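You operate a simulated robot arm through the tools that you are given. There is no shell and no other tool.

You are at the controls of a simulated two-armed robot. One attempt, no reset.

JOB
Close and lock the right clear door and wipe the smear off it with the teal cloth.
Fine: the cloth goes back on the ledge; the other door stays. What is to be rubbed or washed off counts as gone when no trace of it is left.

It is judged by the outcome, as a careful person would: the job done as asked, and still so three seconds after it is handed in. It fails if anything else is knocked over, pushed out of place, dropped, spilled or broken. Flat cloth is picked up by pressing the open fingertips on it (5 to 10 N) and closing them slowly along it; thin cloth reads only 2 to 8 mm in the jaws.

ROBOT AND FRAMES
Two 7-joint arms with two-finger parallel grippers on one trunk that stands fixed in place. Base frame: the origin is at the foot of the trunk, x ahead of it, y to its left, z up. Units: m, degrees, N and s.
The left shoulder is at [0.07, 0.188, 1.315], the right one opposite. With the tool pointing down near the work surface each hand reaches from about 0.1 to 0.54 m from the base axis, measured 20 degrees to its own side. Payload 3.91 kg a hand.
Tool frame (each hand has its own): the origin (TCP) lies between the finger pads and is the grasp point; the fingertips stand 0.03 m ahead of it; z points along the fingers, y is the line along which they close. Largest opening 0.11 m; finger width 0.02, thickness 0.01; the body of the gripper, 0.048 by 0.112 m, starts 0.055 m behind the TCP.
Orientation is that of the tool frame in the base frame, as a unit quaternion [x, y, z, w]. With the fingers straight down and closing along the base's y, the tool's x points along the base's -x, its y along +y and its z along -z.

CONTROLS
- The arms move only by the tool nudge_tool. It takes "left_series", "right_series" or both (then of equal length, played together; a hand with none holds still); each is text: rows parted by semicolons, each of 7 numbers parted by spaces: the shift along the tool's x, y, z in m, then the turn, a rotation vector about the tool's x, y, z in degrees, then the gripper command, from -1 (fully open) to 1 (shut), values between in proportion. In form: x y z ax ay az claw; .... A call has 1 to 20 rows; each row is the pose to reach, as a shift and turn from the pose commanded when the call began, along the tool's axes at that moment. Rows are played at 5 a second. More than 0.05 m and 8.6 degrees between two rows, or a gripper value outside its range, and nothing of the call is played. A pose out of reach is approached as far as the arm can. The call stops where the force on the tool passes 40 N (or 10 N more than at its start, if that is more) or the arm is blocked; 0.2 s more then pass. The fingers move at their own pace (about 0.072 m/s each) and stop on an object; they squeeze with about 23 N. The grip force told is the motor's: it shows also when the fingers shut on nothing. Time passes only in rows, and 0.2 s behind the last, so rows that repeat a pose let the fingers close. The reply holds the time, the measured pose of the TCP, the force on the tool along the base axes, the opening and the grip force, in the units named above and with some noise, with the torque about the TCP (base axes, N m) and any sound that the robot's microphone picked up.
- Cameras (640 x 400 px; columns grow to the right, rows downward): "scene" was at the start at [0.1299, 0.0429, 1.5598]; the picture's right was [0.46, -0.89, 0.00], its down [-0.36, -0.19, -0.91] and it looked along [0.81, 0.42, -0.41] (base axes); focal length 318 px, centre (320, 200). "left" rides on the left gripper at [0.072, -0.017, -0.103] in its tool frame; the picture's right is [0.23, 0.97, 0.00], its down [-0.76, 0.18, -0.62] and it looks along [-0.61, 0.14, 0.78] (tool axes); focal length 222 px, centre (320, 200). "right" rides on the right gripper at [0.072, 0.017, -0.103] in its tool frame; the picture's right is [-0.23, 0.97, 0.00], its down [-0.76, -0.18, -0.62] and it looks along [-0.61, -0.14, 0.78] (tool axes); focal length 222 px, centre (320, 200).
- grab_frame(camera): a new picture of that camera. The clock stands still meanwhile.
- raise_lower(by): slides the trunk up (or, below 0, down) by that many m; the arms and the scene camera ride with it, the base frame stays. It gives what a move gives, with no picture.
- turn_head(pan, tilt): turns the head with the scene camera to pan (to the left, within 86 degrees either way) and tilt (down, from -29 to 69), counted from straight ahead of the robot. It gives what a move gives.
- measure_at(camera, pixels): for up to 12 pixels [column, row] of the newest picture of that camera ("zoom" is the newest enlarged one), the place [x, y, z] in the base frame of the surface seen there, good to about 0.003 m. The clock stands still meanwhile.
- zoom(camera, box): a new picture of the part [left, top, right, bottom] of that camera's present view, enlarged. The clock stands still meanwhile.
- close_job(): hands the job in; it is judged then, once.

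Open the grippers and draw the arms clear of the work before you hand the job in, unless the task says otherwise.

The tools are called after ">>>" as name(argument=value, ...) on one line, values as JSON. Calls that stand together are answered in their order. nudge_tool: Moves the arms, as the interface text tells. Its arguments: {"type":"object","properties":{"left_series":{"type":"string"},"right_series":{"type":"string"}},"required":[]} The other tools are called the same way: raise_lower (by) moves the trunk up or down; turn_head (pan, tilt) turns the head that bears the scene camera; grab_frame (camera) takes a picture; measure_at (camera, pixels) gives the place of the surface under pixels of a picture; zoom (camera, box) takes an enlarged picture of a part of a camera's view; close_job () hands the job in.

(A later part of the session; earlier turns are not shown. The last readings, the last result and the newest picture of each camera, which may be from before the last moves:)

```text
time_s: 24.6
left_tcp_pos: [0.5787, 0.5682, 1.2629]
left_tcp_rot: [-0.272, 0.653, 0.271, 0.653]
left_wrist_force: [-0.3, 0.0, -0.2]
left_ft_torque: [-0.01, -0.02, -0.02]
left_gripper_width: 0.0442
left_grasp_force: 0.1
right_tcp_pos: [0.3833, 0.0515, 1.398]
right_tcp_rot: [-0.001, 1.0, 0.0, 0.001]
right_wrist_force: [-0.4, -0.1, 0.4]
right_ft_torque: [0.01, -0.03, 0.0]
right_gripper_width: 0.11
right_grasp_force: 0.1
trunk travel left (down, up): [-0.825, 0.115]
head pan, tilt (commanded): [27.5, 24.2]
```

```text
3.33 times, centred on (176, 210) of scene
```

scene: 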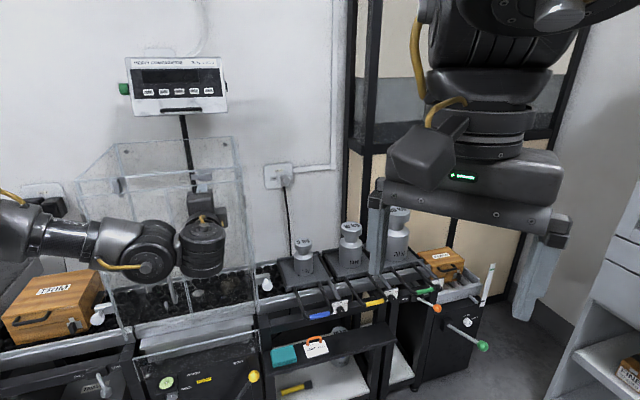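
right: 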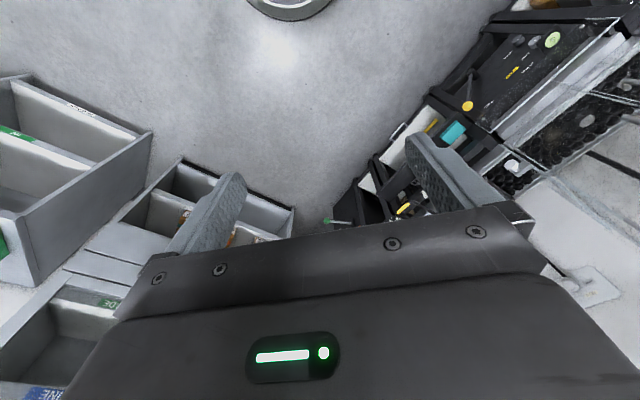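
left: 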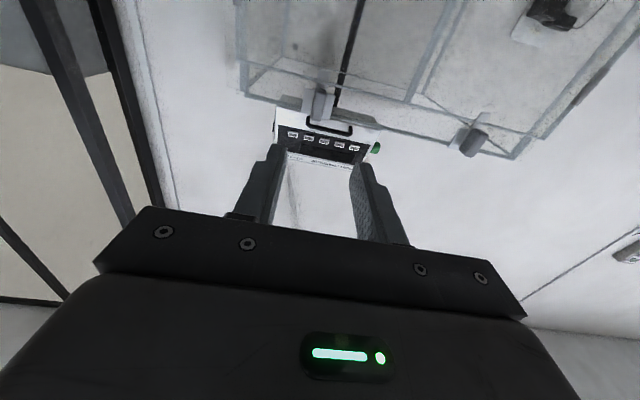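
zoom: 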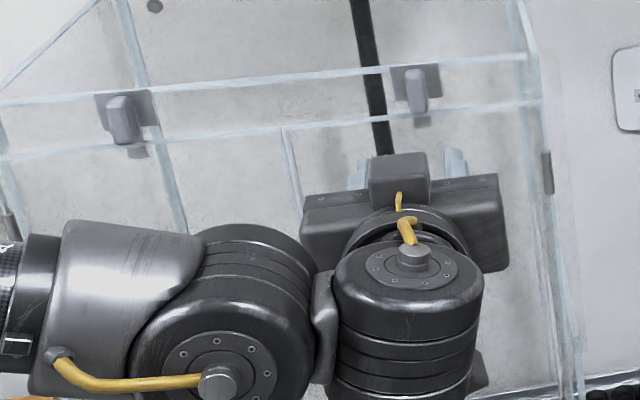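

The right knob is now vertical like the left one. I compare both latches closely from both cameras.

>>> zoom(camera="scene", box=[180, 160, 228, 190])

>>> zoom(camera="scene", box=[96, 170, 144, 200])

>>> zoom(camera="left", box=[284, 70, 364, 120])

>>> zoom(camera="left", box=[436, 110, 516, 160])

```text
13.33 times, centred on (204, 175) of scene
```

zoom: 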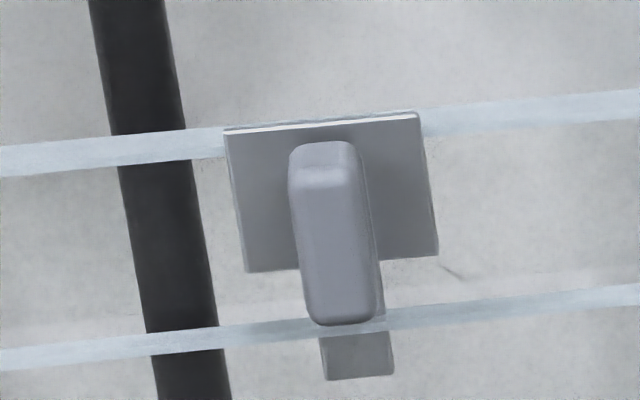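

```text
13.33 times, centred on (120, 185) of scene
```

zoom: 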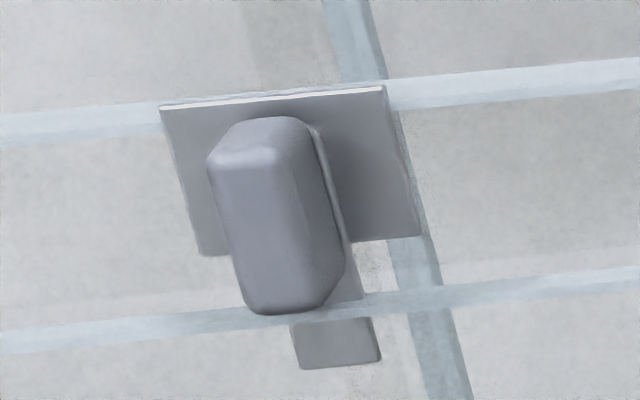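

```text
8.00 times, centred on (324, 95) of left
```

zoom: 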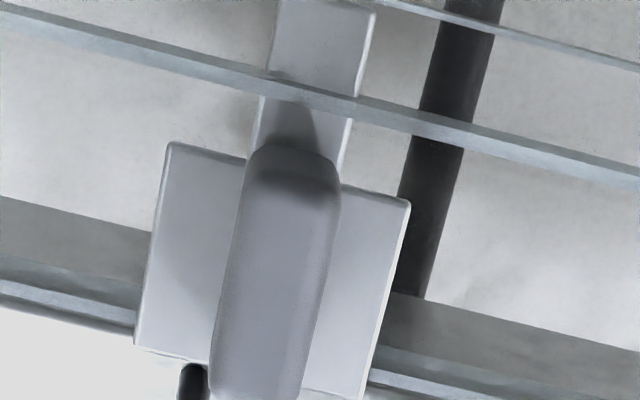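

```text
8.00 times, centred on (476, 135) of left
```

zoom: 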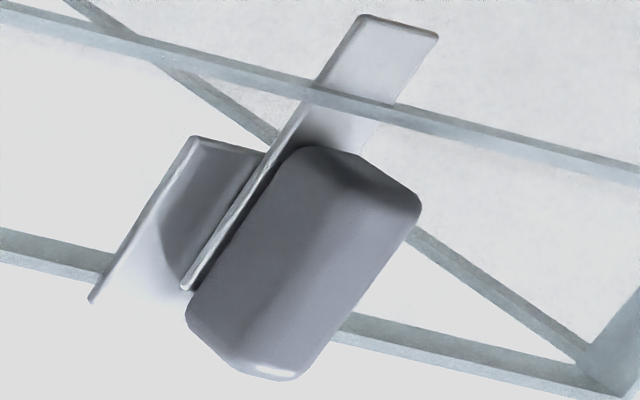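

Both latches now look identical (tongue down over the door's edge), so the right door is closed and locked. Next is the cloth, so I zoom in on it and its surroundings and measure them.

>>> zoom(camera="scene", box=[244, 330, 340, 390])

>>> measure_at(camera="zoom", pixels=[[190, 175], [165, 135], [335, 85], [365, 175], [355, 215], [190, 255], [175, 225], [270, 150], [450, 250], [100, 240], [420, 130], [480, 150]])

>>> zoom(camera="scene", box=[230, 250, 390, 350])

>>> measure_at(camera="zoom", pixels=[[140, 180], [250, 160], [370, 235], [290, 260], [420, 215], [165, 195], [560, 170], [250, 320], [400, 340], [430, 325], [110, 290], [600, 320]])

```text
6.67 times, centred on (292, 360) of scene
```

zoom: 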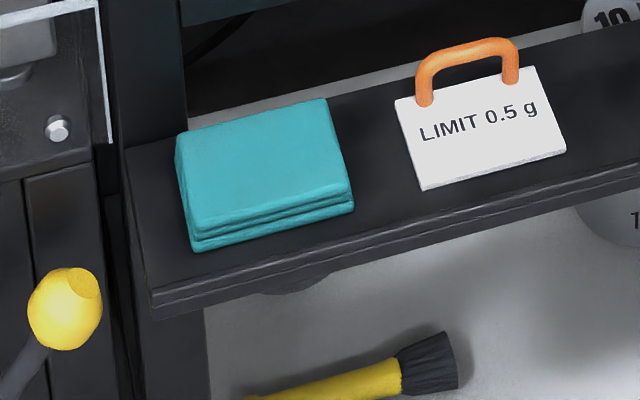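

```text
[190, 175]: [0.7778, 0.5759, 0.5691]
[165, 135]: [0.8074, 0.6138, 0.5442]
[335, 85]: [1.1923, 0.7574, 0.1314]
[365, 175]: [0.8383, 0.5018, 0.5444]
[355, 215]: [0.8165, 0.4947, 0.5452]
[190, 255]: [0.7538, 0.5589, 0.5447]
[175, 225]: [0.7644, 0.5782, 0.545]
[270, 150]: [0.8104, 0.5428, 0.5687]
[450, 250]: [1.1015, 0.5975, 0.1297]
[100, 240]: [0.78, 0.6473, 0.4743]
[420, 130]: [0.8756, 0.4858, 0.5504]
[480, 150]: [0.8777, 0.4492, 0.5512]
```

```text
4.00 times, centred on (310, 300) of scene
```

zoom: 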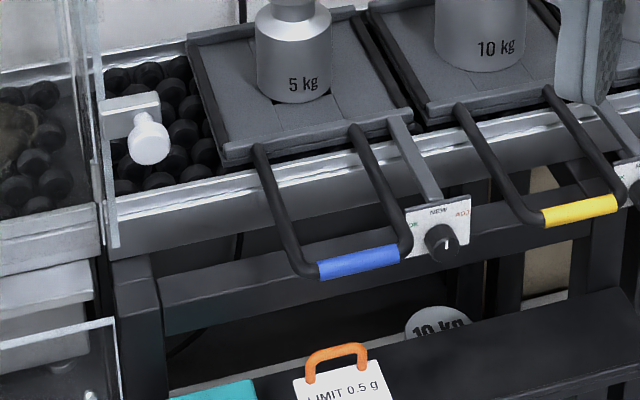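

```text
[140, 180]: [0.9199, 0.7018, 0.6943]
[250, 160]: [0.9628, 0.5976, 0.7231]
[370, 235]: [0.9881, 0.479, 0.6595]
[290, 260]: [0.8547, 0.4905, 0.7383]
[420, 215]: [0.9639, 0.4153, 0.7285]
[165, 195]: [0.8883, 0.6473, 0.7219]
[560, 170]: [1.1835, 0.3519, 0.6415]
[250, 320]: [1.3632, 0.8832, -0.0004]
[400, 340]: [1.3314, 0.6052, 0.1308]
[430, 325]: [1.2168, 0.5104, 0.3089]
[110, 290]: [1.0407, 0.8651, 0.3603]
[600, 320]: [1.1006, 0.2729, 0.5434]
```

The cloth is a folded pad, top at z≈0.569 on a ledge at z≈0.544, centred near (0.807,0.545). Before lowering the trunk I check what lies below both arms, turning the head down and right for a look and measuring.

>>> turn_head(pan=-10, tilt=45)

>>> grab_frame(camera="scene")

>>> grab_frame(camera="right")

>>> measure_at(camera="right", pixels=[[300, 200], [150, 140], [60, 210], [300, 100], [240, 240], [390, 180], [340, 220], [450, 130], [410, 195], [130, 240], [290, 10], [180, 170]])

```text
time_s: 25.6
left_tcp_pos: [0.5794, 0.567, 1.2628]
left_tcp_rot: [-0.27, 0.654, 0.27, 0.653]
left_wrist_force: [0.4, 0.1, 0.6]
left_ft_torque: [-0.01, 0.0, 0.02]
left_gripper_width: 0.0439
left_grasp_force: 0.1
right_tcp_pos: [0.3842, 0.0515, 1.3981]
right_tcp_rot: [0.0, 1.0, 0.0, 0.001]
right_wrist_force: [-1.0, 0.0, 0.7]
right_ft_torque: [0.0, 0.0, 0.01]
right_gripper_width: 0.1096
right_grasp_force: 0.0
trunk travel left (down, up): [-0.825, 0.115]
head pan, tilt (commanded): [-10.0, 45.0]
```

```text
taken
```

scene: 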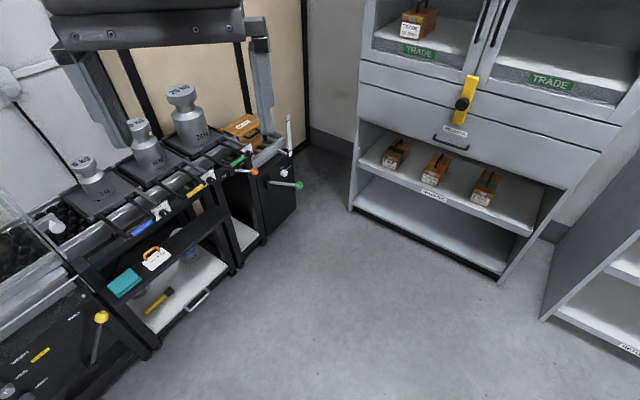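

```text
taken
```

right: 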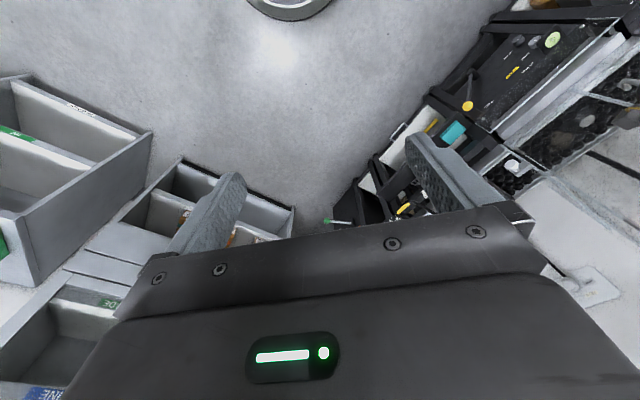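

```text
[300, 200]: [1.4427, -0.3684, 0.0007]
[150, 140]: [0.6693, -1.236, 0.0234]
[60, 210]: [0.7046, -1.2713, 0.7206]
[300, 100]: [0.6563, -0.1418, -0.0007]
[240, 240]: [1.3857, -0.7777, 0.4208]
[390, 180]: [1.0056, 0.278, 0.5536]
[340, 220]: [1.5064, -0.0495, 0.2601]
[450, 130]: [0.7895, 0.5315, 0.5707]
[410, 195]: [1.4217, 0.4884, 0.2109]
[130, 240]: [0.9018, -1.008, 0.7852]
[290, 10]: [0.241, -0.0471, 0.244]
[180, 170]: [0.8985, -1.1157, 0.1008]
```

The floor area around the robot is free. I turn the head toward the bench and measure the protrusions near the cloth and the control panel.

>>> turn_head(pan=36, tilt=45)

>>> grab_frame(camera="scene")

```text
time_s: 26.8
left_tcp_pos: [0.5803, 0.5674, 1.2633]
left_tcp_rot: [-0.271, 0.653, 0.271, 0.653]
left_wrist_force: [0.0, 1.3, -0.3]
left_ft_torque: [-0.02, 0.01, 0.0]
left_gripper_width: 0.0442
left_grasp_force: 0.0
right_tcp_pos: [0.3839, 0.0506, 1.3979]
right_tcp_rot: [0.0, 1.0, 0.0, 0.0]
right_wrist_force: [-0.8, -0.8, 0.2]
right_ft_torque: [0.05, -0.06, -0.01]
right_gripper_width: 0.1102
right_grasp_force: 0.1
trunk travel left (down, up): [-0.825, 0.115]
head pan, tilt (commanded): [36.0, 45.0]
```

```text
taken
```

scene: 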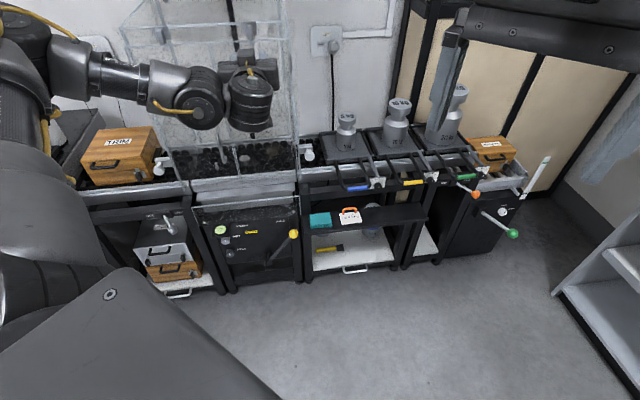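

>>> measure_at(camera="scene", pixels=[[294, 234], [272, 256], [222, 230], [168, 222], [308, 153], [355, 188], [340, 190], [412, 182], [300, 206], [195, 208], [318, 221], [310, 228]])

>>> zoom(camera="scene", box=[180, 130, 372, 250])

```text
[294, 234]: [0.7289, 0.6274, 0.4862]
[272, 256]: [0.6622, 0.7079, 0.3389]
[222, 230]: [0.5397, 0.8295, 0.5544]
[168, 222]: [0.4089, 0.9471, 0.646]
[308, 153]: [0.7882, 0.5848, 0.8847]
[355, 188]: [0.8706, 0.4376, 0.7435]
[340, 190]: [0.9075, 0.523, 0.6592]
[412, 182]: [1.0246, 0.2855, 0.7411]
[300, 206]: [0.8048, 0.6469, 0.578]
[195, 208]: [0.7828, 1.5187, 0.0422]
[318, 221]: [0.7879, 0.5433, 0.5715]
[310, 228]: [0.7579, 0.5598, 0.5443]
```

```text
3.33 times, centred on (276, 190) of scene
```

zoom: 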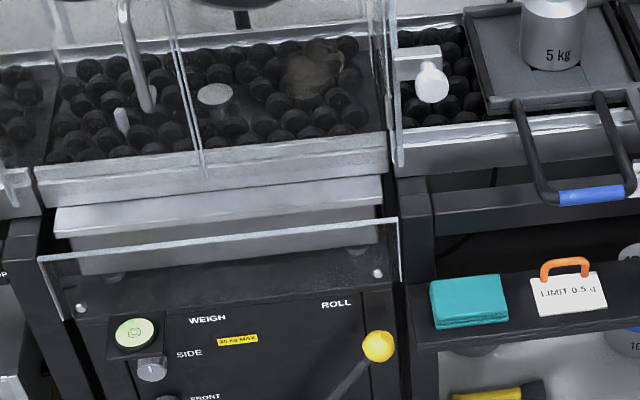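

Protrusions found: white clamp knob at (0.788,0.585,0.885), blue tray handle from about (0.855,0.490,0.738), yellow knob at (0.729,0.627,0.486). I measure the cloth's top corners in the newest zoom.

>>> measure_at(camera="zoom", pixels=[[434, 290], [496, 280], [503, 312], [439, 318], [468, 299], [545, 195], [552, 203], [430, 345], [420, 300], [515, 305], [432, 95], [395, 275]])

```text
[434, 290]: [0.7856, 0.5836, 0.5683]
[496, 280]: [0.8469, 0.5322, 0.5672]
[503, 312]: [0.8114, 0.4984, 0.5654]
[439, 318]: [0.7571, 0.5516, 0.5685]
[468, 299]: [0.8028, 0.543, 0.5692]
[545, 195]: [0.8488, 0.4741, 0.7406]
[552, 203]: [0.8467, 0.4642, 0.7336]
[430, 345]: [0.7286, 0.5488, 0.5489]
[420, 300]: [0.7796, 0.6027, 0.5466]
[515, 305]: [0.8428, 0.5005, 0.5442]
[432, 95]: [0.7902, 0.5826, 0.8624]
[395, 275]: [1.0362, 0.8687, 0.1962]
```

The cloth top spans u 0.922–0.98, v −0.227…−0.14, centred near (0.802,0.542,0.569). I retract the left hand toward the robot and open it fully before lowering the trunk.

>>> nudge_tool(left_series="0 0 -0.03 0 0 0 0; 0 -0.01 -0.06 0 0 0 0; 0 -0.02 -0.09 0 0 0 0; 0 -0.03 -0.12 0 0 0 0; 0 -0.03 -0.12 0 0 0 0")

>>> raise_lower(by=-0.3)

>>> grab_frame(camera="scene")

```text
time_s: 28.0
left_tcp_pos: [0.5164, 0.4612, 1.2621]
left_tcp_rot: [-0.27, 0.654, 0.271, 0.653]
left_wrist_force: [0.2, -0.4, 0.0]
left_ft_torque: [0.0, 0.0, 0.0]
left_gripper_width: 0.0551
left_grasp_force: 0.0
right_tcp_pos: [0.3834, 0.051, 1.397]
right_tcp_rot: [-0.001, 1.0, 0.0, 0.0]
right_wrist_force: [0.9, -0.1, -1.1]
right_ft_torque: [-0.02, 0.03, -0.02]
right_gripper_width: 0.1102
right_grasp_force: 0.1
trunk travel left (down, up): [-0.825, 0.115]
head pan, tilt (commanded): [36.0, 45.0]
```

```text
time_s: 31.0
left_tcp_pos: [0.5172, 0.461, 0.9629]
left_tcp_rot: [-0.271, 0.653, 0.271, 0.653]
left_wrist_force: [-0.1, -0.2, 0.3]
left_ft_torque: [-0.02, 0.0, 0.0]
left_gripper_width: 0.0551
left_grasp_force: 0.0
right_tcp_pos: [0.3822, 0.0515, 1.0968]
right_tcp_rot: [0.0, 1.0, 0.0, 0.0]
right_wrist_force: [0.0, -0.3, -0.1]
right_ft_torque: [0.0, -0.02, -0.01]
right_gripper_width: 0.1101
right_grasp_force: 0.0
trunk travel left (down, up): [-0.525, 0.415]
head pan, tilt (commanded): [36.0, 45.0]
```

```text
taken
```

scene: 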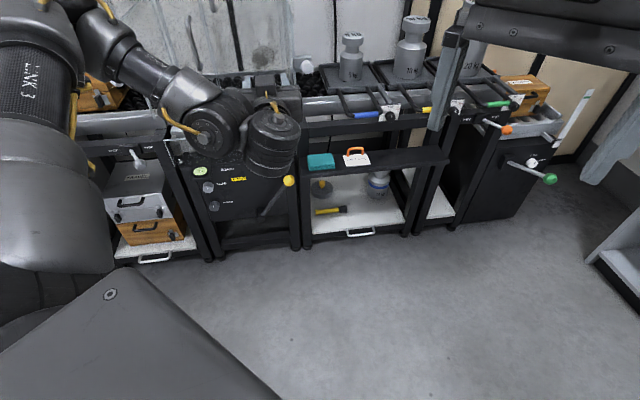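

From this height the smear shows through near (263,58). I zoom in and measure it, since the door is now closed.

>>> zoom(camera="scene", box=[216, 10, 312, 70])

>>> measure_at(camera="zoom", pixels=[[320, 300], [330, 330], [350, 280], [290, 330], [370, 330], [340, 250], [300, 370], [400, 280]])

```text
6.67 times, centred on (264, 40) of scene
```

zoom: 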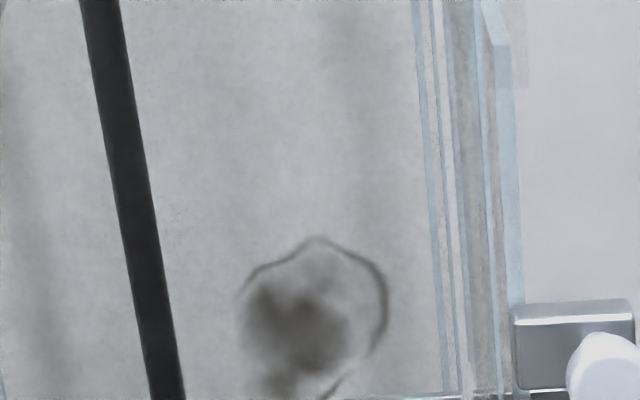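

```text
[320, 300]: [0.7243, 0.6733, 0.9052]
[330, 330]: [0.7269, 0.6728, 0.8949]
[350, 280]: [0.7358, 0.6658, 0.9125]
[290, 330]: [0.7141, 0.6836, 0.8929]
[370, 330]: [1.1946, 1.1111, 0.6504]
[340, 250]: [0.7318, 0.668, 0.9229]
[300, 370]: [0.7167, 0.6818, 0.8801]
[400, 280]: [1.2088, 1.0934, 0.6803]
```

The smear sits on the outer face: ring centre v≈−0.033, z≈0.90, about 65 mm wide and 60 mm high. I lower the trunk further so the left arm can reach the cloth.

>>> raise_lower(by=-0.22)

>>> nudge_tool(left_series="0 0 0 1.58 7.48 0.66 0; 0 0 0 3.16 14.96 1.31 0; 0 0 0 4.74 22.44 1.97 0; 0 0 0 6.32 29.91 2.62 0; 0 0 0 7.9 37.39 3.28 0; 0 0 0 9.48 44.87 3.93 0; 0 0 0 9.48 44.87 3.93 0")

>>> grab_frame(camera="scene")

>>> grab_frame(camera="left")

```text
time_s: 33.3
left_tcp_pos: [0.5158, 0.4617, 0.7415]
left_tcp_rot: [-0.271, 0.653, 0.271, 0.653]
left_wrist_force: [0.1, 1.1, -0.2]
left_ft_torque: [0.0, 0.02, 0.02]
left_gripper_width: 0.0551
left_grasp_force: 0.0
right_tcp_pos: [0.3832, 0.0506, 0.8781]
right_tcp_rot: [0.001, 1.0, 0.0, 0.0]
right_wrist_force: [0.0, -0.4, 1.0]
right_ft_torque: [0.01, -0.02, 0.0]
right_gripper_width: 0.1099
right_grasp_force: 0.0
trunk travel left (down, up): [-0.305, 0.635]
head pan, tilt (commanded): [36.0, 45.0]
```

```text
time_s: 34.9
left_tcp_pos: [0.4799, 0.4665, 0.7042]
left_tcp_rot: [-0.275, 0.84, 0.148, 0.444]
left_wrist_force: [0.1, -0.2, 0.0]
left_ft_torque: [0.02, 0.0, 0.02]
left_gripper_width: 0.0549
left_grasp_force: 0.0
left hand out of reach, approached as far as the arm can: row 4, 5, 6, 7
right_tcp_pos: [0.3831, 0.0504, 0.8763]
right_tcp_rot: [0.001, 1.0, 0.0, -0.001]
right_wrist_force: [-0.2, -0.5, 0.0]
right_ft_torque: [0.01, -0.03, -0.02]
right_gripper_width: 0.1099
right_grasp_force: 0.1
trunk travel left (down, up): [-0.305, 0.635]
head pan, tilt (commanded): [36.0, 45.0]
```

```text
taken
```

scene: 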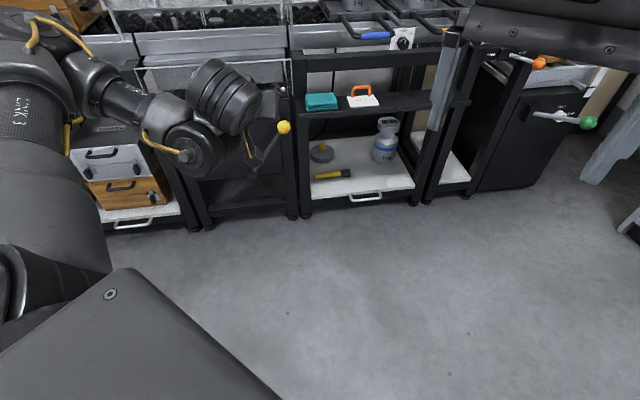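

```text
taken
```

left: 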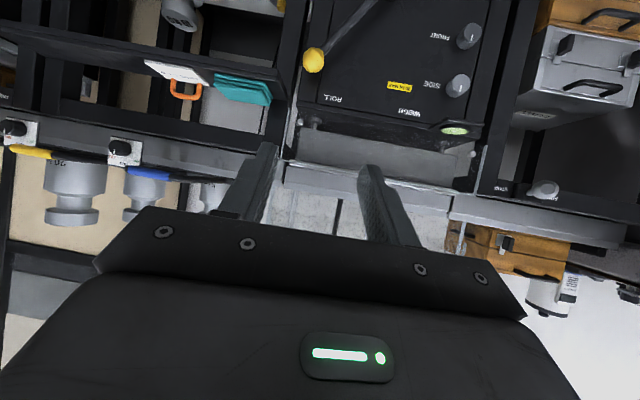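

The tool is pitched about 34° down; the limit here is from being too close to the shoulder. I move out toward a hover point in front of and above the cloth at about (0.755,0.507,0.68), pitching a bit more.

>>> nudge_tool(left_series="-0.0148 -0.0164 0.027 0 1.2 0 0; -0.0296 -0.0327 0.054 0 2.5 0 0; -0.0444 -0.0491 0.081 0 3.7 0 0; -0.0593 -0.0655 0.108 0 5 0 0; -0.0741 -0.0818 0.1351 0 6.2 0 0; -0.0889 -0.0982 0.1621 0 7.5 0 0; -0.1037 -0.1145 0.1891 0 8.7 0 0; -0.1185 -0.1309 0.2161 0 10 0 0; -0.1185 -0.1309 0.2161 0 10 0 0")

>>> grab_frame(camera="left")

>>> grab_frame(camera="scene")

```text
time_s: 36.9
left_tcp_pos: [0.4686, 0.4408, 0.6698]
left_tcp_rot: [-0.285, 0.854, 0.14, 0.413]
left_wrist_force: [-0.6, -0.2, 0.0]
left_ft_torque: [0.01, 0.0, -0.03]
left_gripper_width: 0.055
left_grasp_force: 0.1
left hand out of reach, approached as far as the arm can: row 1, 2, 3, 4, 5, 6, 7, 8, 9
right_tcp_pos: [0.3842, 0.051, 0.8767]
right_tcp_rot: [-0.001, 1.0, 0.0, 0.0]
right_wrist_force: [0.1, 0.8, -0.1]
right_ft_torque: [0.0, 0.0, 0.03]
right_gripper_width: 0.11
right_grasp_force: 0.1
trunk travel left (down, up): [-0.305, 0.635]
head pan, tilt (commanded): [36.0, 45.0]
```

```text
taken
```

left: 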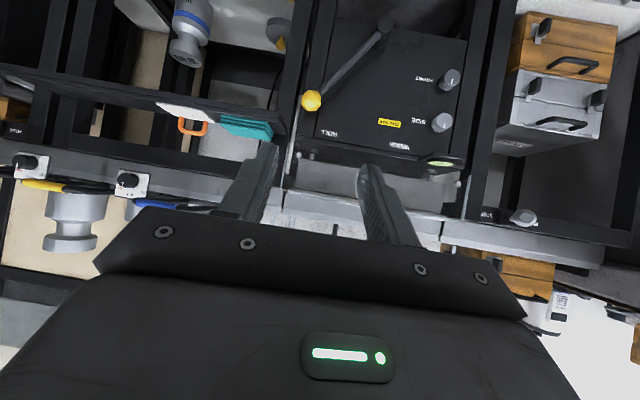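

```text
taken
```

scene: 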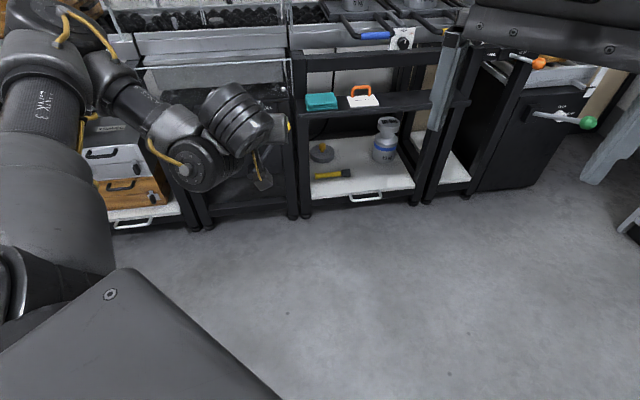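

The move stalled in this arm posture. I rotate the pitch back to level first, then I'll reach out level and pitch down near the cloth.

>>> nudge_tool(left_series="0 0 0 0 -7.6 0 0; 0 0 0 0 -15.2 0 0; 0 0 0 0 -22.8 0 0; 0 0 0 0 -30.4 0 0; 0 0 0 0 -38 0 0; 0 0 0 0 -38 0 0")

```text
time_s: 38.3
left_tcp_pos: [0.4737, 0.4464, 0.6776]
left_tcp_rot: [-0.222, 0.673, 0.223, 0.669]
left_wrist_force: [-0.5, -0.6, -0.4]
left_ft_torque: [-0.03, 0.03, 0.0]
left_gripper_width: 0.0552
left_grasp_force: 0.0
left hand out of reach, approached as far as the arm can: row 1, 2, 3, 4, 5, 6
right_tcp_pos: [0.3831, 0.0501, 0.8781]
right_tcp_rot: [0.0, 1.0, 0.001, -0.001]
right_wrist_force: [0.7, 0.1, 0.0]
right_ft_torque: [0.02, 0.04, -0.02]
right_gripper_width: 0.1101
right_grasp_force: 0.0
trunk travel left (down, up): [-0.305, 0.635]
head pan, tilt (commanded): [36.0, 45.0]
```

The tool is level again. I now reach out level toward about (0.70,0.49,0.70).

>>> nudge_tool(left_series="-0.0043 -0.0142 0.0296 0 0 0 0; -0.0086 -0.0285 0.0592 0 0 0 0; -0.0129 -0.0427 0.0888 0 0 0 0; -0.0171 -0.057 0.1185 0 0 0 0; -0.0214 -0.0712 0.1481 0 0 0 0; -0.0257 -0.0855 0.1777 0 0 0 0; -0.03 -0.0997 0.2073 0 0 0 0; -0.03 -0.0997 0.2073 0 0 0 0")

>>> grab_frame(camera="scene")

```text
time_s: 40.1
left_tcp_pos: [0.6338, 0.477, 0.6967]
left_tcp_rot: [-0.224, 0.672, 0.225, 0.669]
left_wrist_force: [0.5, -0.5, 0.6]
left_ft_torque: [0.01, -0.02, 0.01]
left_gripper_width: 0.0549
left_grasp_force: 0.1
left hand out of reach, approached as far as the arm can: row 6, 7, 8
right_tcp_pos: [0.3837, 0.051, 0.8779]
right_tcp_rot: [0.0, 1.0, 0.001, 0.0]
right_wrist_force: [-1.0, -1.3, 0.0]
right_ft_torque: [-0.03, 0.03, -0.01]
right_gripper_width: 0.1102
right_grasp_force: 0.2
trunk travel left (down, up): [-0.305, 0.635]
head pan, tilt (commanded): [36.0, 45.0]
```

```text
taken
```

scene: 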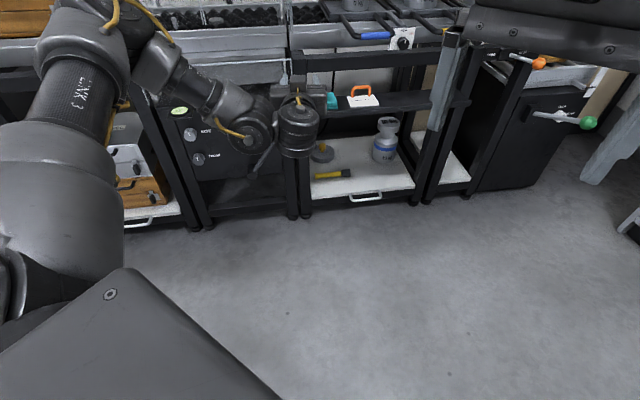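

The reach stalls at 0.64 m from the shoulder, although 0.79 m worked earlier, so the arm is in a bad fold. I go back to the level 45° heading and retreat to the earlier good posture.

>>> nudge_tool(left_series="-0.008 0.01 -0.02 -2 0 0 0; -0.016 0.02 -0.04 -4 0 0 0; -0.024 0.03 -0.06 -6 0 0 0; -0.032 0.04 -0.08 -8.3 0 0 0; -0.04 0.05 -0.10 -8.3 0 0 0; -0.045 0.057 -0.104 -8.3 0 0 0; -0.045 0.057 -0.104 -8.3 0 0 0")

>>> grab_frame(camera="scene")

```text
time_s: 41.7
left_tcp_pos: [0.5162, 0.4629, 0.7423]
left_tcp_rot: [-0.271, 0.655, 0.272, 0.651]
left_wrist_force: [0.4, -0.8, 0.0]
left_ft_torque: [-0.01, 0.01, 0.01]
left_gripper_width: 0.0551
left_grasp_force: 0.0
right_tcp_pos: [0.3845, 0.0509, 0.8772]
right_tcp_rot: [-0.001, 1.0, 0.0, 0.0]
right_wrist_force: [-0.1, -0.6, -0.9]
right_ft_torque: [0.01, -0.01, -0.01]
right_gripper_width: 0.1099
right_grasp_force: 0.1
trunk travel left (down, up): [-0.305, 0.635]
head pan, tilt (commanded): [36.0, 45.0]
```

```text
taken
```

scene: 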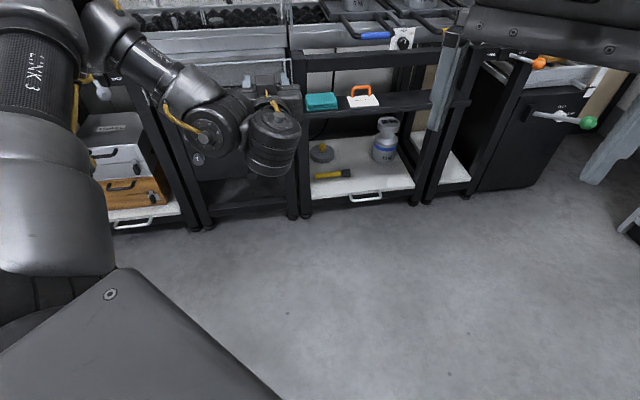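

Back at a posture without limit flags. I lower the trunk 0.12 m more to keep the shoulder close to hand height, then reach level toward the front of the cloth.

>>> raise_lower(by=-0.12)

>>> nudge_tool(left_series="0 -0.0209 0.024 0 0 0 -0.5; 0 -0.0419 0.048 0 0 0 -1; 0 -0.0628 0.072 0 0 0 -1; 0 -0.0837 0.096 0 0 0 -1; 0 -0.1046 0.12 0 0 0 -1; 0 -0.1256 0.144 0 0 0 -1; 0 -0.1465 0.168 0 0 0 -1; 0 -0.1465 0.168 0 0 0 -1")

>>> grab_frame(camera="scene")

>>> grab_frame(camera="left")

```text
time_s: 43.2
left_tcp_pos: [0.5169, 0.4619, 0.6218]
left_tcp_rot: [-0.271, 0.654, 0.272, 0.651]
left_wrist_force: [0.3, -0.6, -0.6]
left_ft_torque: [-0.01, 0.03, -0.01]
left_gripper_width: 0.0555
left_grasp_force: 0.1
right_tcp_pos: [0.3838, 0.0507, 0.7579]
right_tcp_rot: [-0.001, 1.0, 0.0, 0.0]
right_wrist_force: [0.7, -0.3, 0.3]
right_ft_torque: [-0.03, 0.01, 0.0]
right_gripper_width: 0.1099
right_grasp_force: 0.1
trunk travel left (down, up): [-0.185, 0.755]
head pan, tilt (commanded): [36.0, 45.0]
```

```text
time_s: 45.0
left_tcp_pos: [0.6523, 0.4606, 0.6362]
left_tcp_rot: [-0.271, 0.655, 0.272, 0.651]
left_wrist_force: [-0.6, 0.0, 0.3]
left_ft_torque: [0.0, 0.02, 0.0]
left_gripper_width: 0.1098
left_grasp_force: 0.0
left hand out of reach, approached as far as the arm can: row 5, 6, 7, 8
right_tcp_pos: [0.3834, 0.0507, 0.7578]
right_tcp_rot: [0.0, 1.0, 0.0, 0.0]
right_wrist_force: [0.8, 0.4, -0.2]
right_ft_torque: [-0.01, -0.03, -0.02]
right_gripper_width: 0.11
right_grasp_force: 0.1
trunk travel left (down, up): [-0.185, 0.755]
head pan, tilt (commanded): [36.0, 45.0]
```

```text
taken
```

scene: 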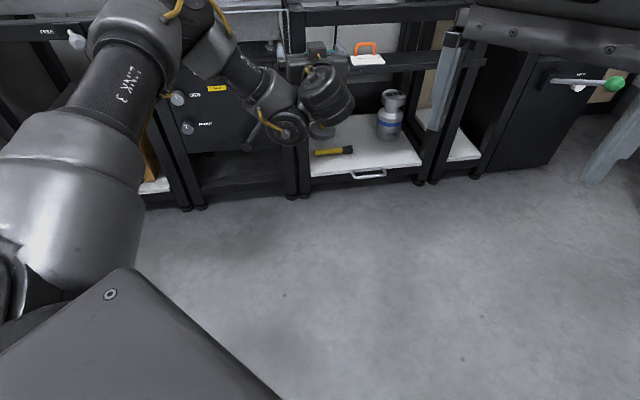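

```text
taken
```

left: 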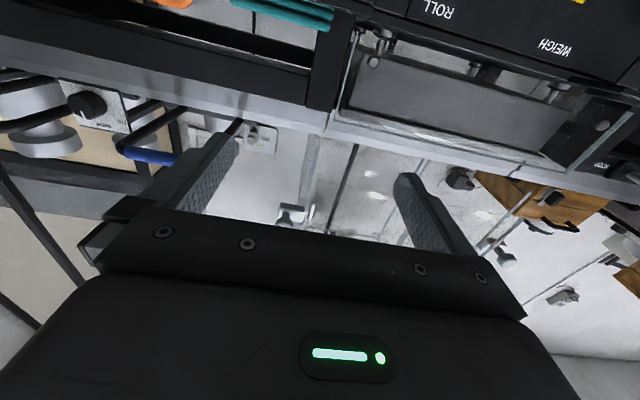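

Stuck again at 0.64 m; the wrist's sideways bend seems to be the limit with a 45° heading. I test turning the tool heading clockwise (toward straight ahead) to relieve it, with a small advance.

>>> nudge_tool(left_series="0 0 0 8.4 0 0 -1; 0 0 0 16.8 0 0 -1; 0 0 0 25.2 0 0 -1; 0 0 0 33.6 0 0 -1; 0 -0.014 0.014 33.6 0 0 -1; 0 -0.028 0.028 33.6 0 0 -1; 0 -0.042 0.042 33.6 0 0 -1; 0 -0.042 0.042 33.6 0 0 -1")

>>> grab_frame(camera="scene")

```text
time_s: 46.8
left_tcp_pos: [0.7114, 0.462, 0.638]
left_tcp_rot: [-0.072, 0.706, 0.072, 0.701]
left_wrist_force: [-0.6, 0.1, 0.3]
left_ft_torque: [-0.01, -0.01, 0.01]
left_gripper_width: 0.1099
left_grasp_force: 0.1
left hand out of reach, approached as far as the arm can: row 1, 2
right_tcp_pos: [0.3826, 0.051, 0.7577]
right_tcp_rot: [0.0, 1.0, 0.0, 0.001]
right_wrist_force: [0.7, -0.1, 0.8]
right_ft_torque: [0.0, 0.01, -0.01]
right_gripper_width: 0.1103
right_grasp_force: 0.0
trunk travel left (down, up): [-0.185, 0.755]
head pan, tilt (commanded): [36.0, 45.0]
```

```text
taken
```

scene: 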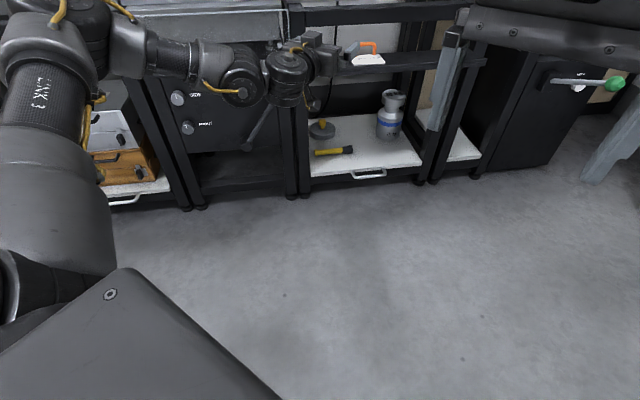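

That works: with a heading of about 12° the hand advances freely to (0.711,0.462). I look from both cameras to see the cloth and the clear lower guard's position.

>>> grab_frame(camera="left")

>>> zoom(camera="scene", box=[180, 0, 420, 150])

>>> measure_at(camera="zoom", pixels=[[278, 30], [285, 80], [282, 110], [200, 50], [120, 90], [290, 30], [330, 50], [400, 100], [230, 20], [180, 25], [100, 30], [270, 60]])

```text
taken
```

left: 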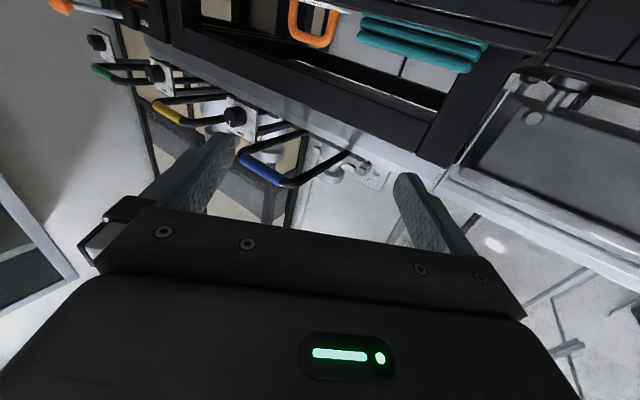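

```text
2.67 times, centred on (300, 75) of scene
```

zoom: 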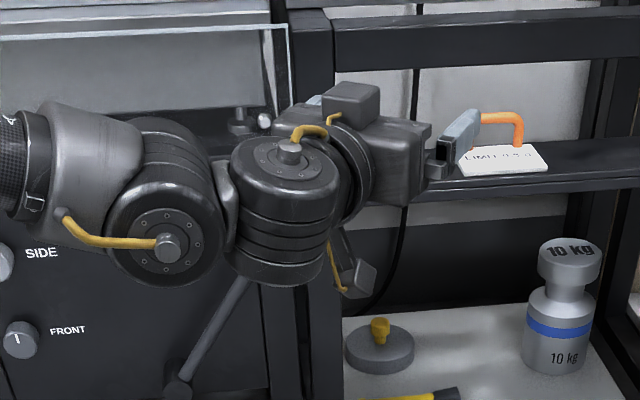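

```text
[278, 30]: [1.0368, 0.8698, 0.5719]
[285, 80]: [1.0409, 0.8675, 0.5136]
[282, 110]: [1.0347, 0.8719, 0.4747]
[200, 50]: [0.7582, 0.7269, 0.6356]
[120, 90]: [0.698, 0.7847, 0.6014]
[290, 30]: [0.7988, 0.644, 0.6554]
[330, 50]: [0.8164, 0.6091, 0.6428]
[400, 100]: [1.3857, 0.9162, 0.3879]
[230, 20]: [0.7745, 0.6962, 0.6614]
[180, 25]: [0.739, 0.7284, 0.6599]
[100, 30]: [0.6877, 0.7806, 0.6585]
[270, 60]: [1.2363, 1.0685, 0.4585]
```

The structures left of the ledge are all at u≥0.96, so the space in front is free. I test pitching the tool down here, in steps, while holding position.

>>> nudge_tool(left_series="0 0 0 0 8 0 -1; 0 0 0 0 16 0 -1; 0 0 0 0 24 0 -1; 0 0 0 0 32 0 -1; 0 0 0 0 40 0 -1; 0 0 0 0 48 0 -1; 0 0 0 0 48 0 -1")

>>> grab_frame(camera="left")

>>> grab_frame(camera="scene")

```text
time_s: 48.4
left_tcp_pos: [0.7105, 0.4615, 0.6386]
left_tcp_rot: [-0.096, 0.93, 0.036, 0.353]
left_wrist_force: [0.0, 0.3, -0.2]
left_ft_torque: [-0.02, -0.02, -0.02]
left_gripper_width: 0.1099
left_grasp_force: 0.0
right_tcp_pos: [0.3827, 0.0503, 0.7566]
right_tcp_rot: [-0.001, 1.0, 0.0, 0.0]
right_wrist_force: [-0.6, 0.5, 0.5]
right_ft_torque: [0.0, 0.01, 0.0]
right_gripper_width: 0.1101
right_grasp_force: 0.1
trunk travel left (down, up): [-0.185, 0.755]
head pan, tilt (commanded): [36.0, 45.0]
```

```text
taken
```

left: 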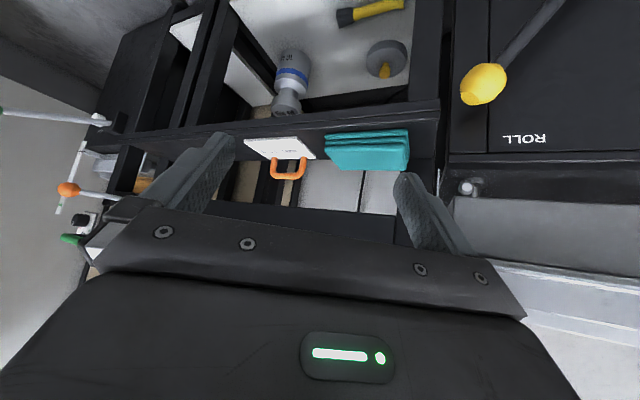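

```text
taken
```

scene: 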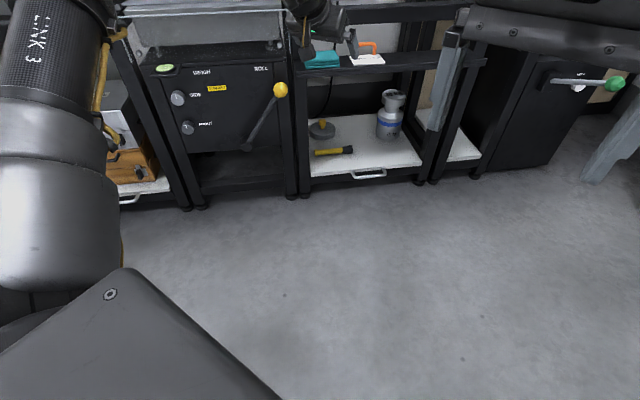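

Pitching to 48° down works with this heading. The cloth shows in the left camera at (368,148); I zoom in and measure it.

>>> zoom(camera="left", box=[304, 100, 464, 200])

>>> measure_at(camera="zoom", pixels=[[100, 150], [400, 150], [250, 200], [400, 240], [120, 250], [250, 250], [90, 180], [410, 270], [300, 280], [140, 280], [200, 140], [30, 250]])

```text
4.00 times, centred on (384, 150) of left
```

zoom: 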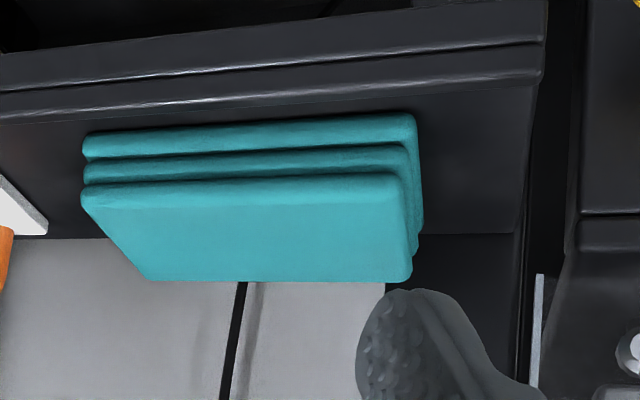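

```text
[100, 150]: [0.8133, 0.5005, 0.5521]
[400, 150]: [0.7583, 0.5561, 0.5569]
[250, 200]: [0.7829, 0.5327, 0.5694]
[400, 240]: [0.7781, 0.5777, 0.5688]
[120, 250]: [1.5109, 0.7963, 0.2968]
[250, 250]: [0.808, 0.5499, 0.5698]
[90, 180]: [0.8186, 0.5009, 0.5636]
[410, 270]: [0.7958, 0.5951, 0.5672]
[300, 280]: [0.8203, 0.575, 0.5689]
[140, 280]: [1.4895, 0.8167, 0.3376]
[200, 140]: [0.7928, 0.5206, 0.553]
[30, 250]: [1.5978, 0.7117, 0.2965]
```

The cloth is a three-layer folded stack, about 85 × 55 × 25 mm, aligned with the ledge. I test whether the hand can turn its heading to 45° while pitched down (turn about the vertical), so the closing line runs along the cloth's long side.

>>> nudge_tool(left_series="0 0 0 -5.48 0 -6.17 -1; 0 0 0 -10.96 0 -12.34 -1; 0 0 0 -16.43 0 -18.51 -1; 0 0 0 -21.91 0 -24.68 -1; 0 0 0 -21.91 0 -24.68 -1")

>>> grab_frame(camera="left")

```text
time_s: 49.6
left_tcp_pos: [0.7094, 0.4636, 0.6363]
left_tcp_rot: [-0.356, 0.864, 0.134, 0.331]
left_wrist_force: [0.3, 0.1, -0.5]
left_ft_torque: [0.03, -0.01, -0.05]
left_gripper_width: 0.1099
left_grasp_force: 0.1
left hand out of reach, approached as far as the arm can: row 4, 5
right_tcp_pos: [0.3834, 0.0515, 0.758]
right_tcp_rot: [-0.001, 1.0, 0.0, 0.0]
right_wrist_force: [0.0, 0.0, 0.5]
right_ft_torque: [0.02, 0.01, -0.02]
right_gripper_width: 0.1101
right_grasp_force: 0.1
trunk travel left (down, up): [-0.185, 0.755]
head pan, tilt (commanded): [36.0, 45.0]
```

```text
taken
```

left: 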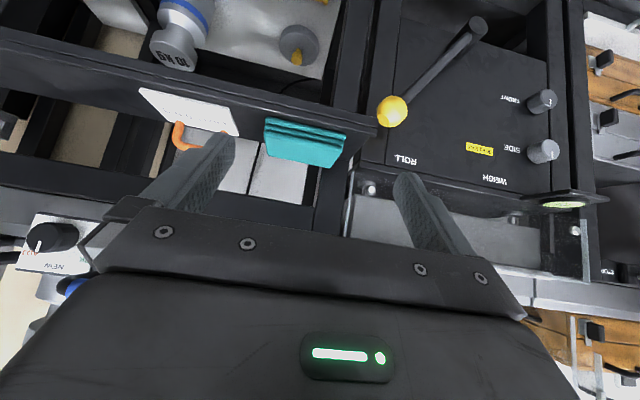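

Turning to a 45° heading at 48° pitch worked, so the closing line now matches the cloth's long axis. I move to a hover with the fingertips about 40 mm above the cloth.

>>> nudge_tool(left_series="-0.016 -0.002 0.0133 0 0 0 -1; -0.0321 -0.004 0.0266 0 0 0 -1; -0.0482 -0.006 0.0398 0 0 0 -1; -0.0642 -0.008 0.0531 0 0 0 -1; -0.0803 -0.010 0.0664 0 0 0 -1; -0.0803 -0.010 0.0664 0 0 0 -1")

>>> grab_frame(camera="left")

>>> grab_frame(camera="scene")

```text
time_s: 51.0
left_tcp_pos: [0.7347, 0.5347, 0.6331]
left_tcp_rot: [-0.355, 0.865, 0.134, 0.329]
left_wrist_force: [0.1, -0.2, 1.1]
left_ft_torque: [-0.04, 0.02, 0.0]
left_gripper_width: 0.1101
left_grasp_force: 0.1
left hand out of reach, approached as far as the arm can: row 1, 2, 3, 4, 5, 6
right_tcp_pos: [0.3838, 0.0508, 0.7574]
right_tcp_rot: [0.0, 1.0, 0.0, 0.0]
right_wrist_force: [-0.2, 0.6, -0.8]
right_ft_torque: [0.01, 0.04, 0.01]
right_gripper_width: 0.11
right_grasp_force: 0.0
trunk travel left (down, up): [-0.185, 0.755]
head pan, tilt (commanded): [36.0, 45.0]
```

```text
taken
```

left: 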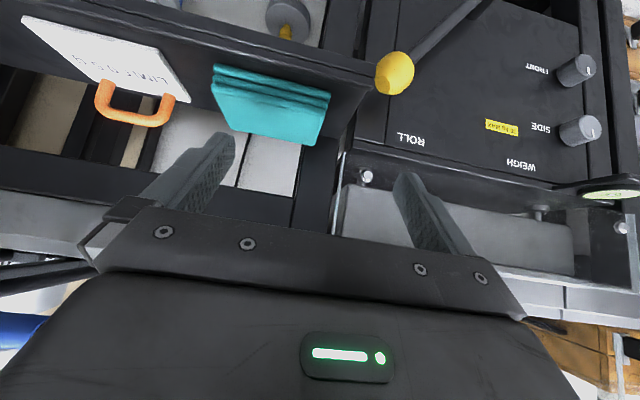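

```text
taken
```

scene: 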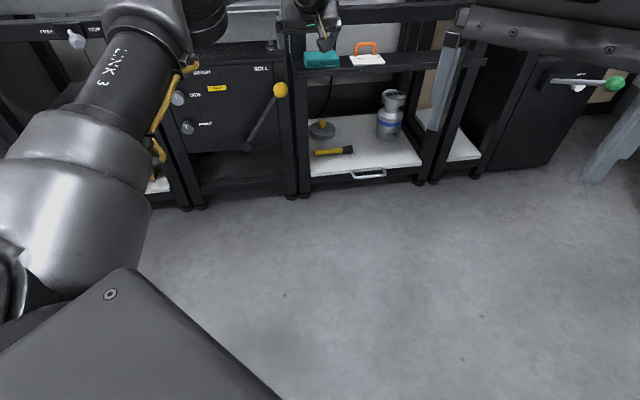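

The wrist's sideways limit holds the hand at v≈−0.141 instead of −0.184. I raise the trunk 0.12 m so the arm reaches down straighter, which should relieve the wrist, then come down again.

>>> raise_lower(by=0.12)

>>> nudge_tool(left_series="0.015 -0.009 0.016 0 0 0 -1; 0.03 -0.018 0.032 0 0 0 -1; 0.045 -0.027 0.048 0 0 0 -1; 0.06 -0.036 0.064 0 0 0 -1; 0.075 -0.043 0.08 0 0 0 -1; 0.075 -0.043 0.08 0 0 0 -1")

>>> grab_frame(camera="left")

>>> grab_frame(camera="scene")

```text
time_s: 52.5
left_tcp_pos: [0.7335, 0.534, 0.7517]
left_tcp_rot: [-0.355, 0.864, 0.135, 0.33]
left_wrist_force: [-0.2, 0.6, 0.0]
left_ft_torque: [-0.02, 0.01, 0.02]
left_gripper_width: 0.1102
left_grasp_force: 0.1
right_tcp_pos: [0.3833, 0.0521, 0.8774]
right_tcp_rot: [0.0, 1.0, 0.0, 0.0]
right_wrist_force: [0.2, -0.2, 0.3]
right_ft_torque: [-0.02, 0.01, 0.02]
right_gripper_width: 0.1099
right_grasp_force: 0.0
trunk travel left (down, up): [-0.305, 0.635]
head pan, tilt (commanded): [36.0, 45.0]
```

```text
time_s: 53.9
left_tcp_pos: [0.7255, 0.5122, 0.653]
left_tcp_rot: [-0.355, 0.864, 0.135, 0.331]
left_wrist_force: [0.0, 0.7, 0.0]
left_ft_torque: [0.04, 0.02, -0.02]
left_gripper_width: 0.1101
left_grasp_force: 0.1
left hand out of reach, approached as far as the arm can: row 1, 2, 3, 4, 5, 6
right_tcp_pos: [0.3833, 0.051, 0.8775]
right_tcp_rot: [0.0, 1.0, 0.0, 0.0]
right_wrist_force: [-0.6, 0.3, -0.7]
right_ft_torque: [0.01, 0.01, -0.03]
right_gripper_width: 0.1101
right_grasp_force: 0.0
trunk travel left (down, up): [-0.305, 0.635]
head pan, tilt (commanded): [36.0, 45.0]
```

```text
taken
```

left: 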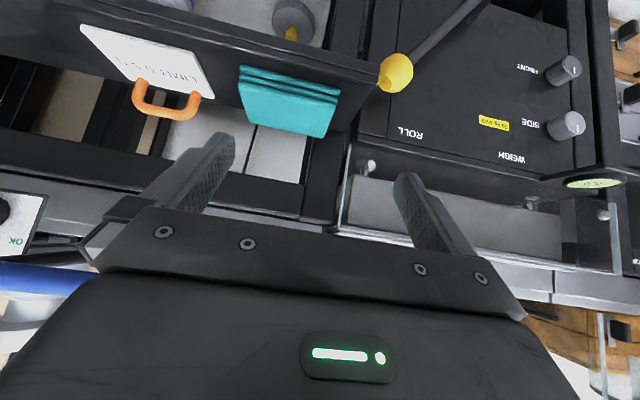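

```text
taken
```

scene: 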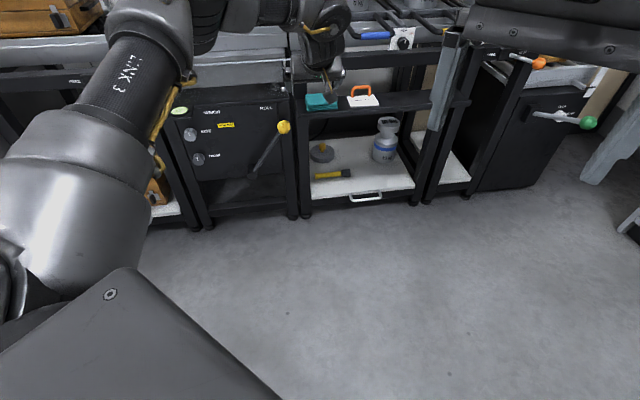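

Still limited at v≈−0.15. A heading of about 26° should be reachable and still lets the open fingers straddle the cloth, so I turn the heading by −18° and go to the hover point for that approach.

>>> nudge_tool(left_series="0 0 0 4 0 4.48 -1; 0 0 0 8 0 8.95 -1; 0 0 0 12 0 13.43 -1; 0.002 -0.005 0.014 12 0 13.43 -1; 0.0044 -0.0105 0.0283 12 0 13.43 -1; 0.0044 -0.0105 0.0283 12 0 13.43 -1")

>>> grab_frame(camera="left")

```text
time_s: 55.3
left_tcp_pos: [0.7451, 0.5145, 0.6301]
left_tcp_rot: [-0.215, 0.909, 0.081, 0.347]
left_wrist_force: [0.5, 0.0, 0.1]
left_ft_torque: [0.0, -0.01, -0.02]
left_gripper_width: 0.1103
left_grasp_force: 0.1
right_tcp_pos: [0.3827, 0.0507, 0.8781]
right_tcp_rot: [0.0, 1.0, 0.001, 0.0]
right_wrist_force: [0.1, 0.3, -0.4]
right_ft_torque: [0.0, -0.03, -0.02]
right_gripper_width: 0.1101
right_grasp_force: 0.1
trunk travel left (down, up): [-0.305, 0.635]
head pan, tilt (commanded): [36.0, 45.0]
```

```text
taken
```

left: 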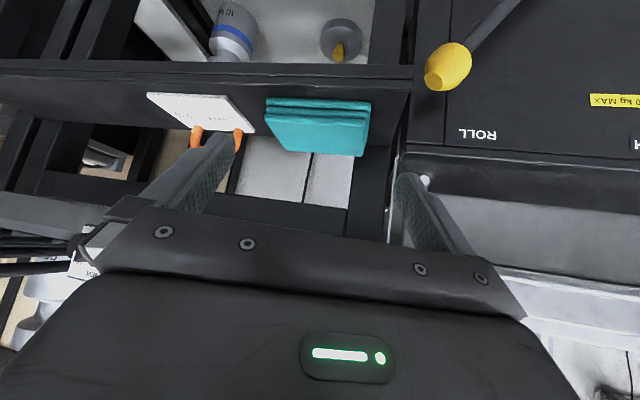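

The hover is reached without limit flags (heading 26°, pitch 48°). I zoom on the cloth and measure its corners for the final centring.

>>> zoom(camera="left", box=[240, 80, 400, 180])

>>> measure_at(camera="zoom", pixels=[[115, 170], [300, 210], [495, 180], [480, 290], [200, 285], [300, 295], [110, 110], [515, 110], [20, 160], [300, 150], [400, 240], [180, 220]])

```text
4.00 times, centred on (320, 130) of left
```

zoom: 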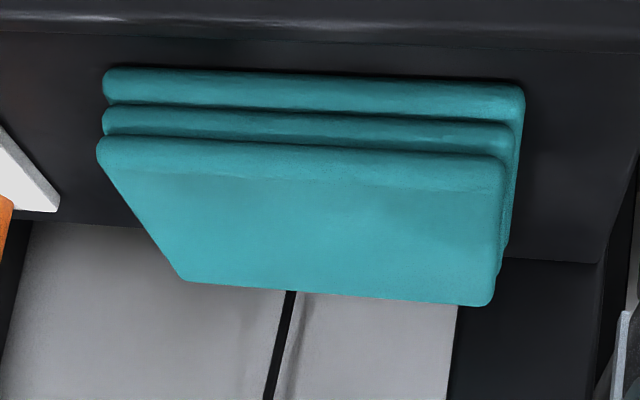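

```text
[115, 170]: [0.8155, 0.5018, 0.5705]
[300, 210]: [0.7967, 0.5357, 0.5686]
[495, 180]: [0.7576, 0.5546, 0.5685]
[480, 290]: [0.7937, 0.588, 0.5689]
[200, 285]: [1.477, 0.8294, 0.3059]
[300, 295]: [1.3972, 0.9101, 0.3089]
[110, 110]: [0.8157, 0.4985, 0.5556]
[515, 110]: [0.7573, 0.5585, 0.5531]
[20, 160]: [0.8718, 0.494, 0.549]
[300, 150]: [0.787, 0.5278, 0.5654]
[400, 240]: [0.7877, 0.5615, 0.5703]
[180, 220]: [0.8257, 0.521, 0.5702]
```

The cloth centre is at u≈0.9525, v≈−0.183. I check the tag's nearest corners against the right finger's landing spot.

>>> measure_at(camera="left", pixels=[[224, 100], [246, 128], [200, 110], [235, 112], [240, 120], [150, 97], [310, 90], [380, 100]])

```text
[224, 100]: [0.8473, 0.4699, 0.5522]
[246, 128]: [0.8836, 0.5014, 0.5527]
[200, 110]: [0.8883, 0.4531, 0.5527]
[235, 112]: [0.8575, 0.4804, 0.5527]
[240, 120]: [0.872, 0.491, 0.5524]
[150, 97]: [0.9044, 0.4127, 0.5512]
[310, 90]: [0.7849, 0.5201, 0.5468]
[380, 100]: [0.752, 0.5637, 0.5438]
```

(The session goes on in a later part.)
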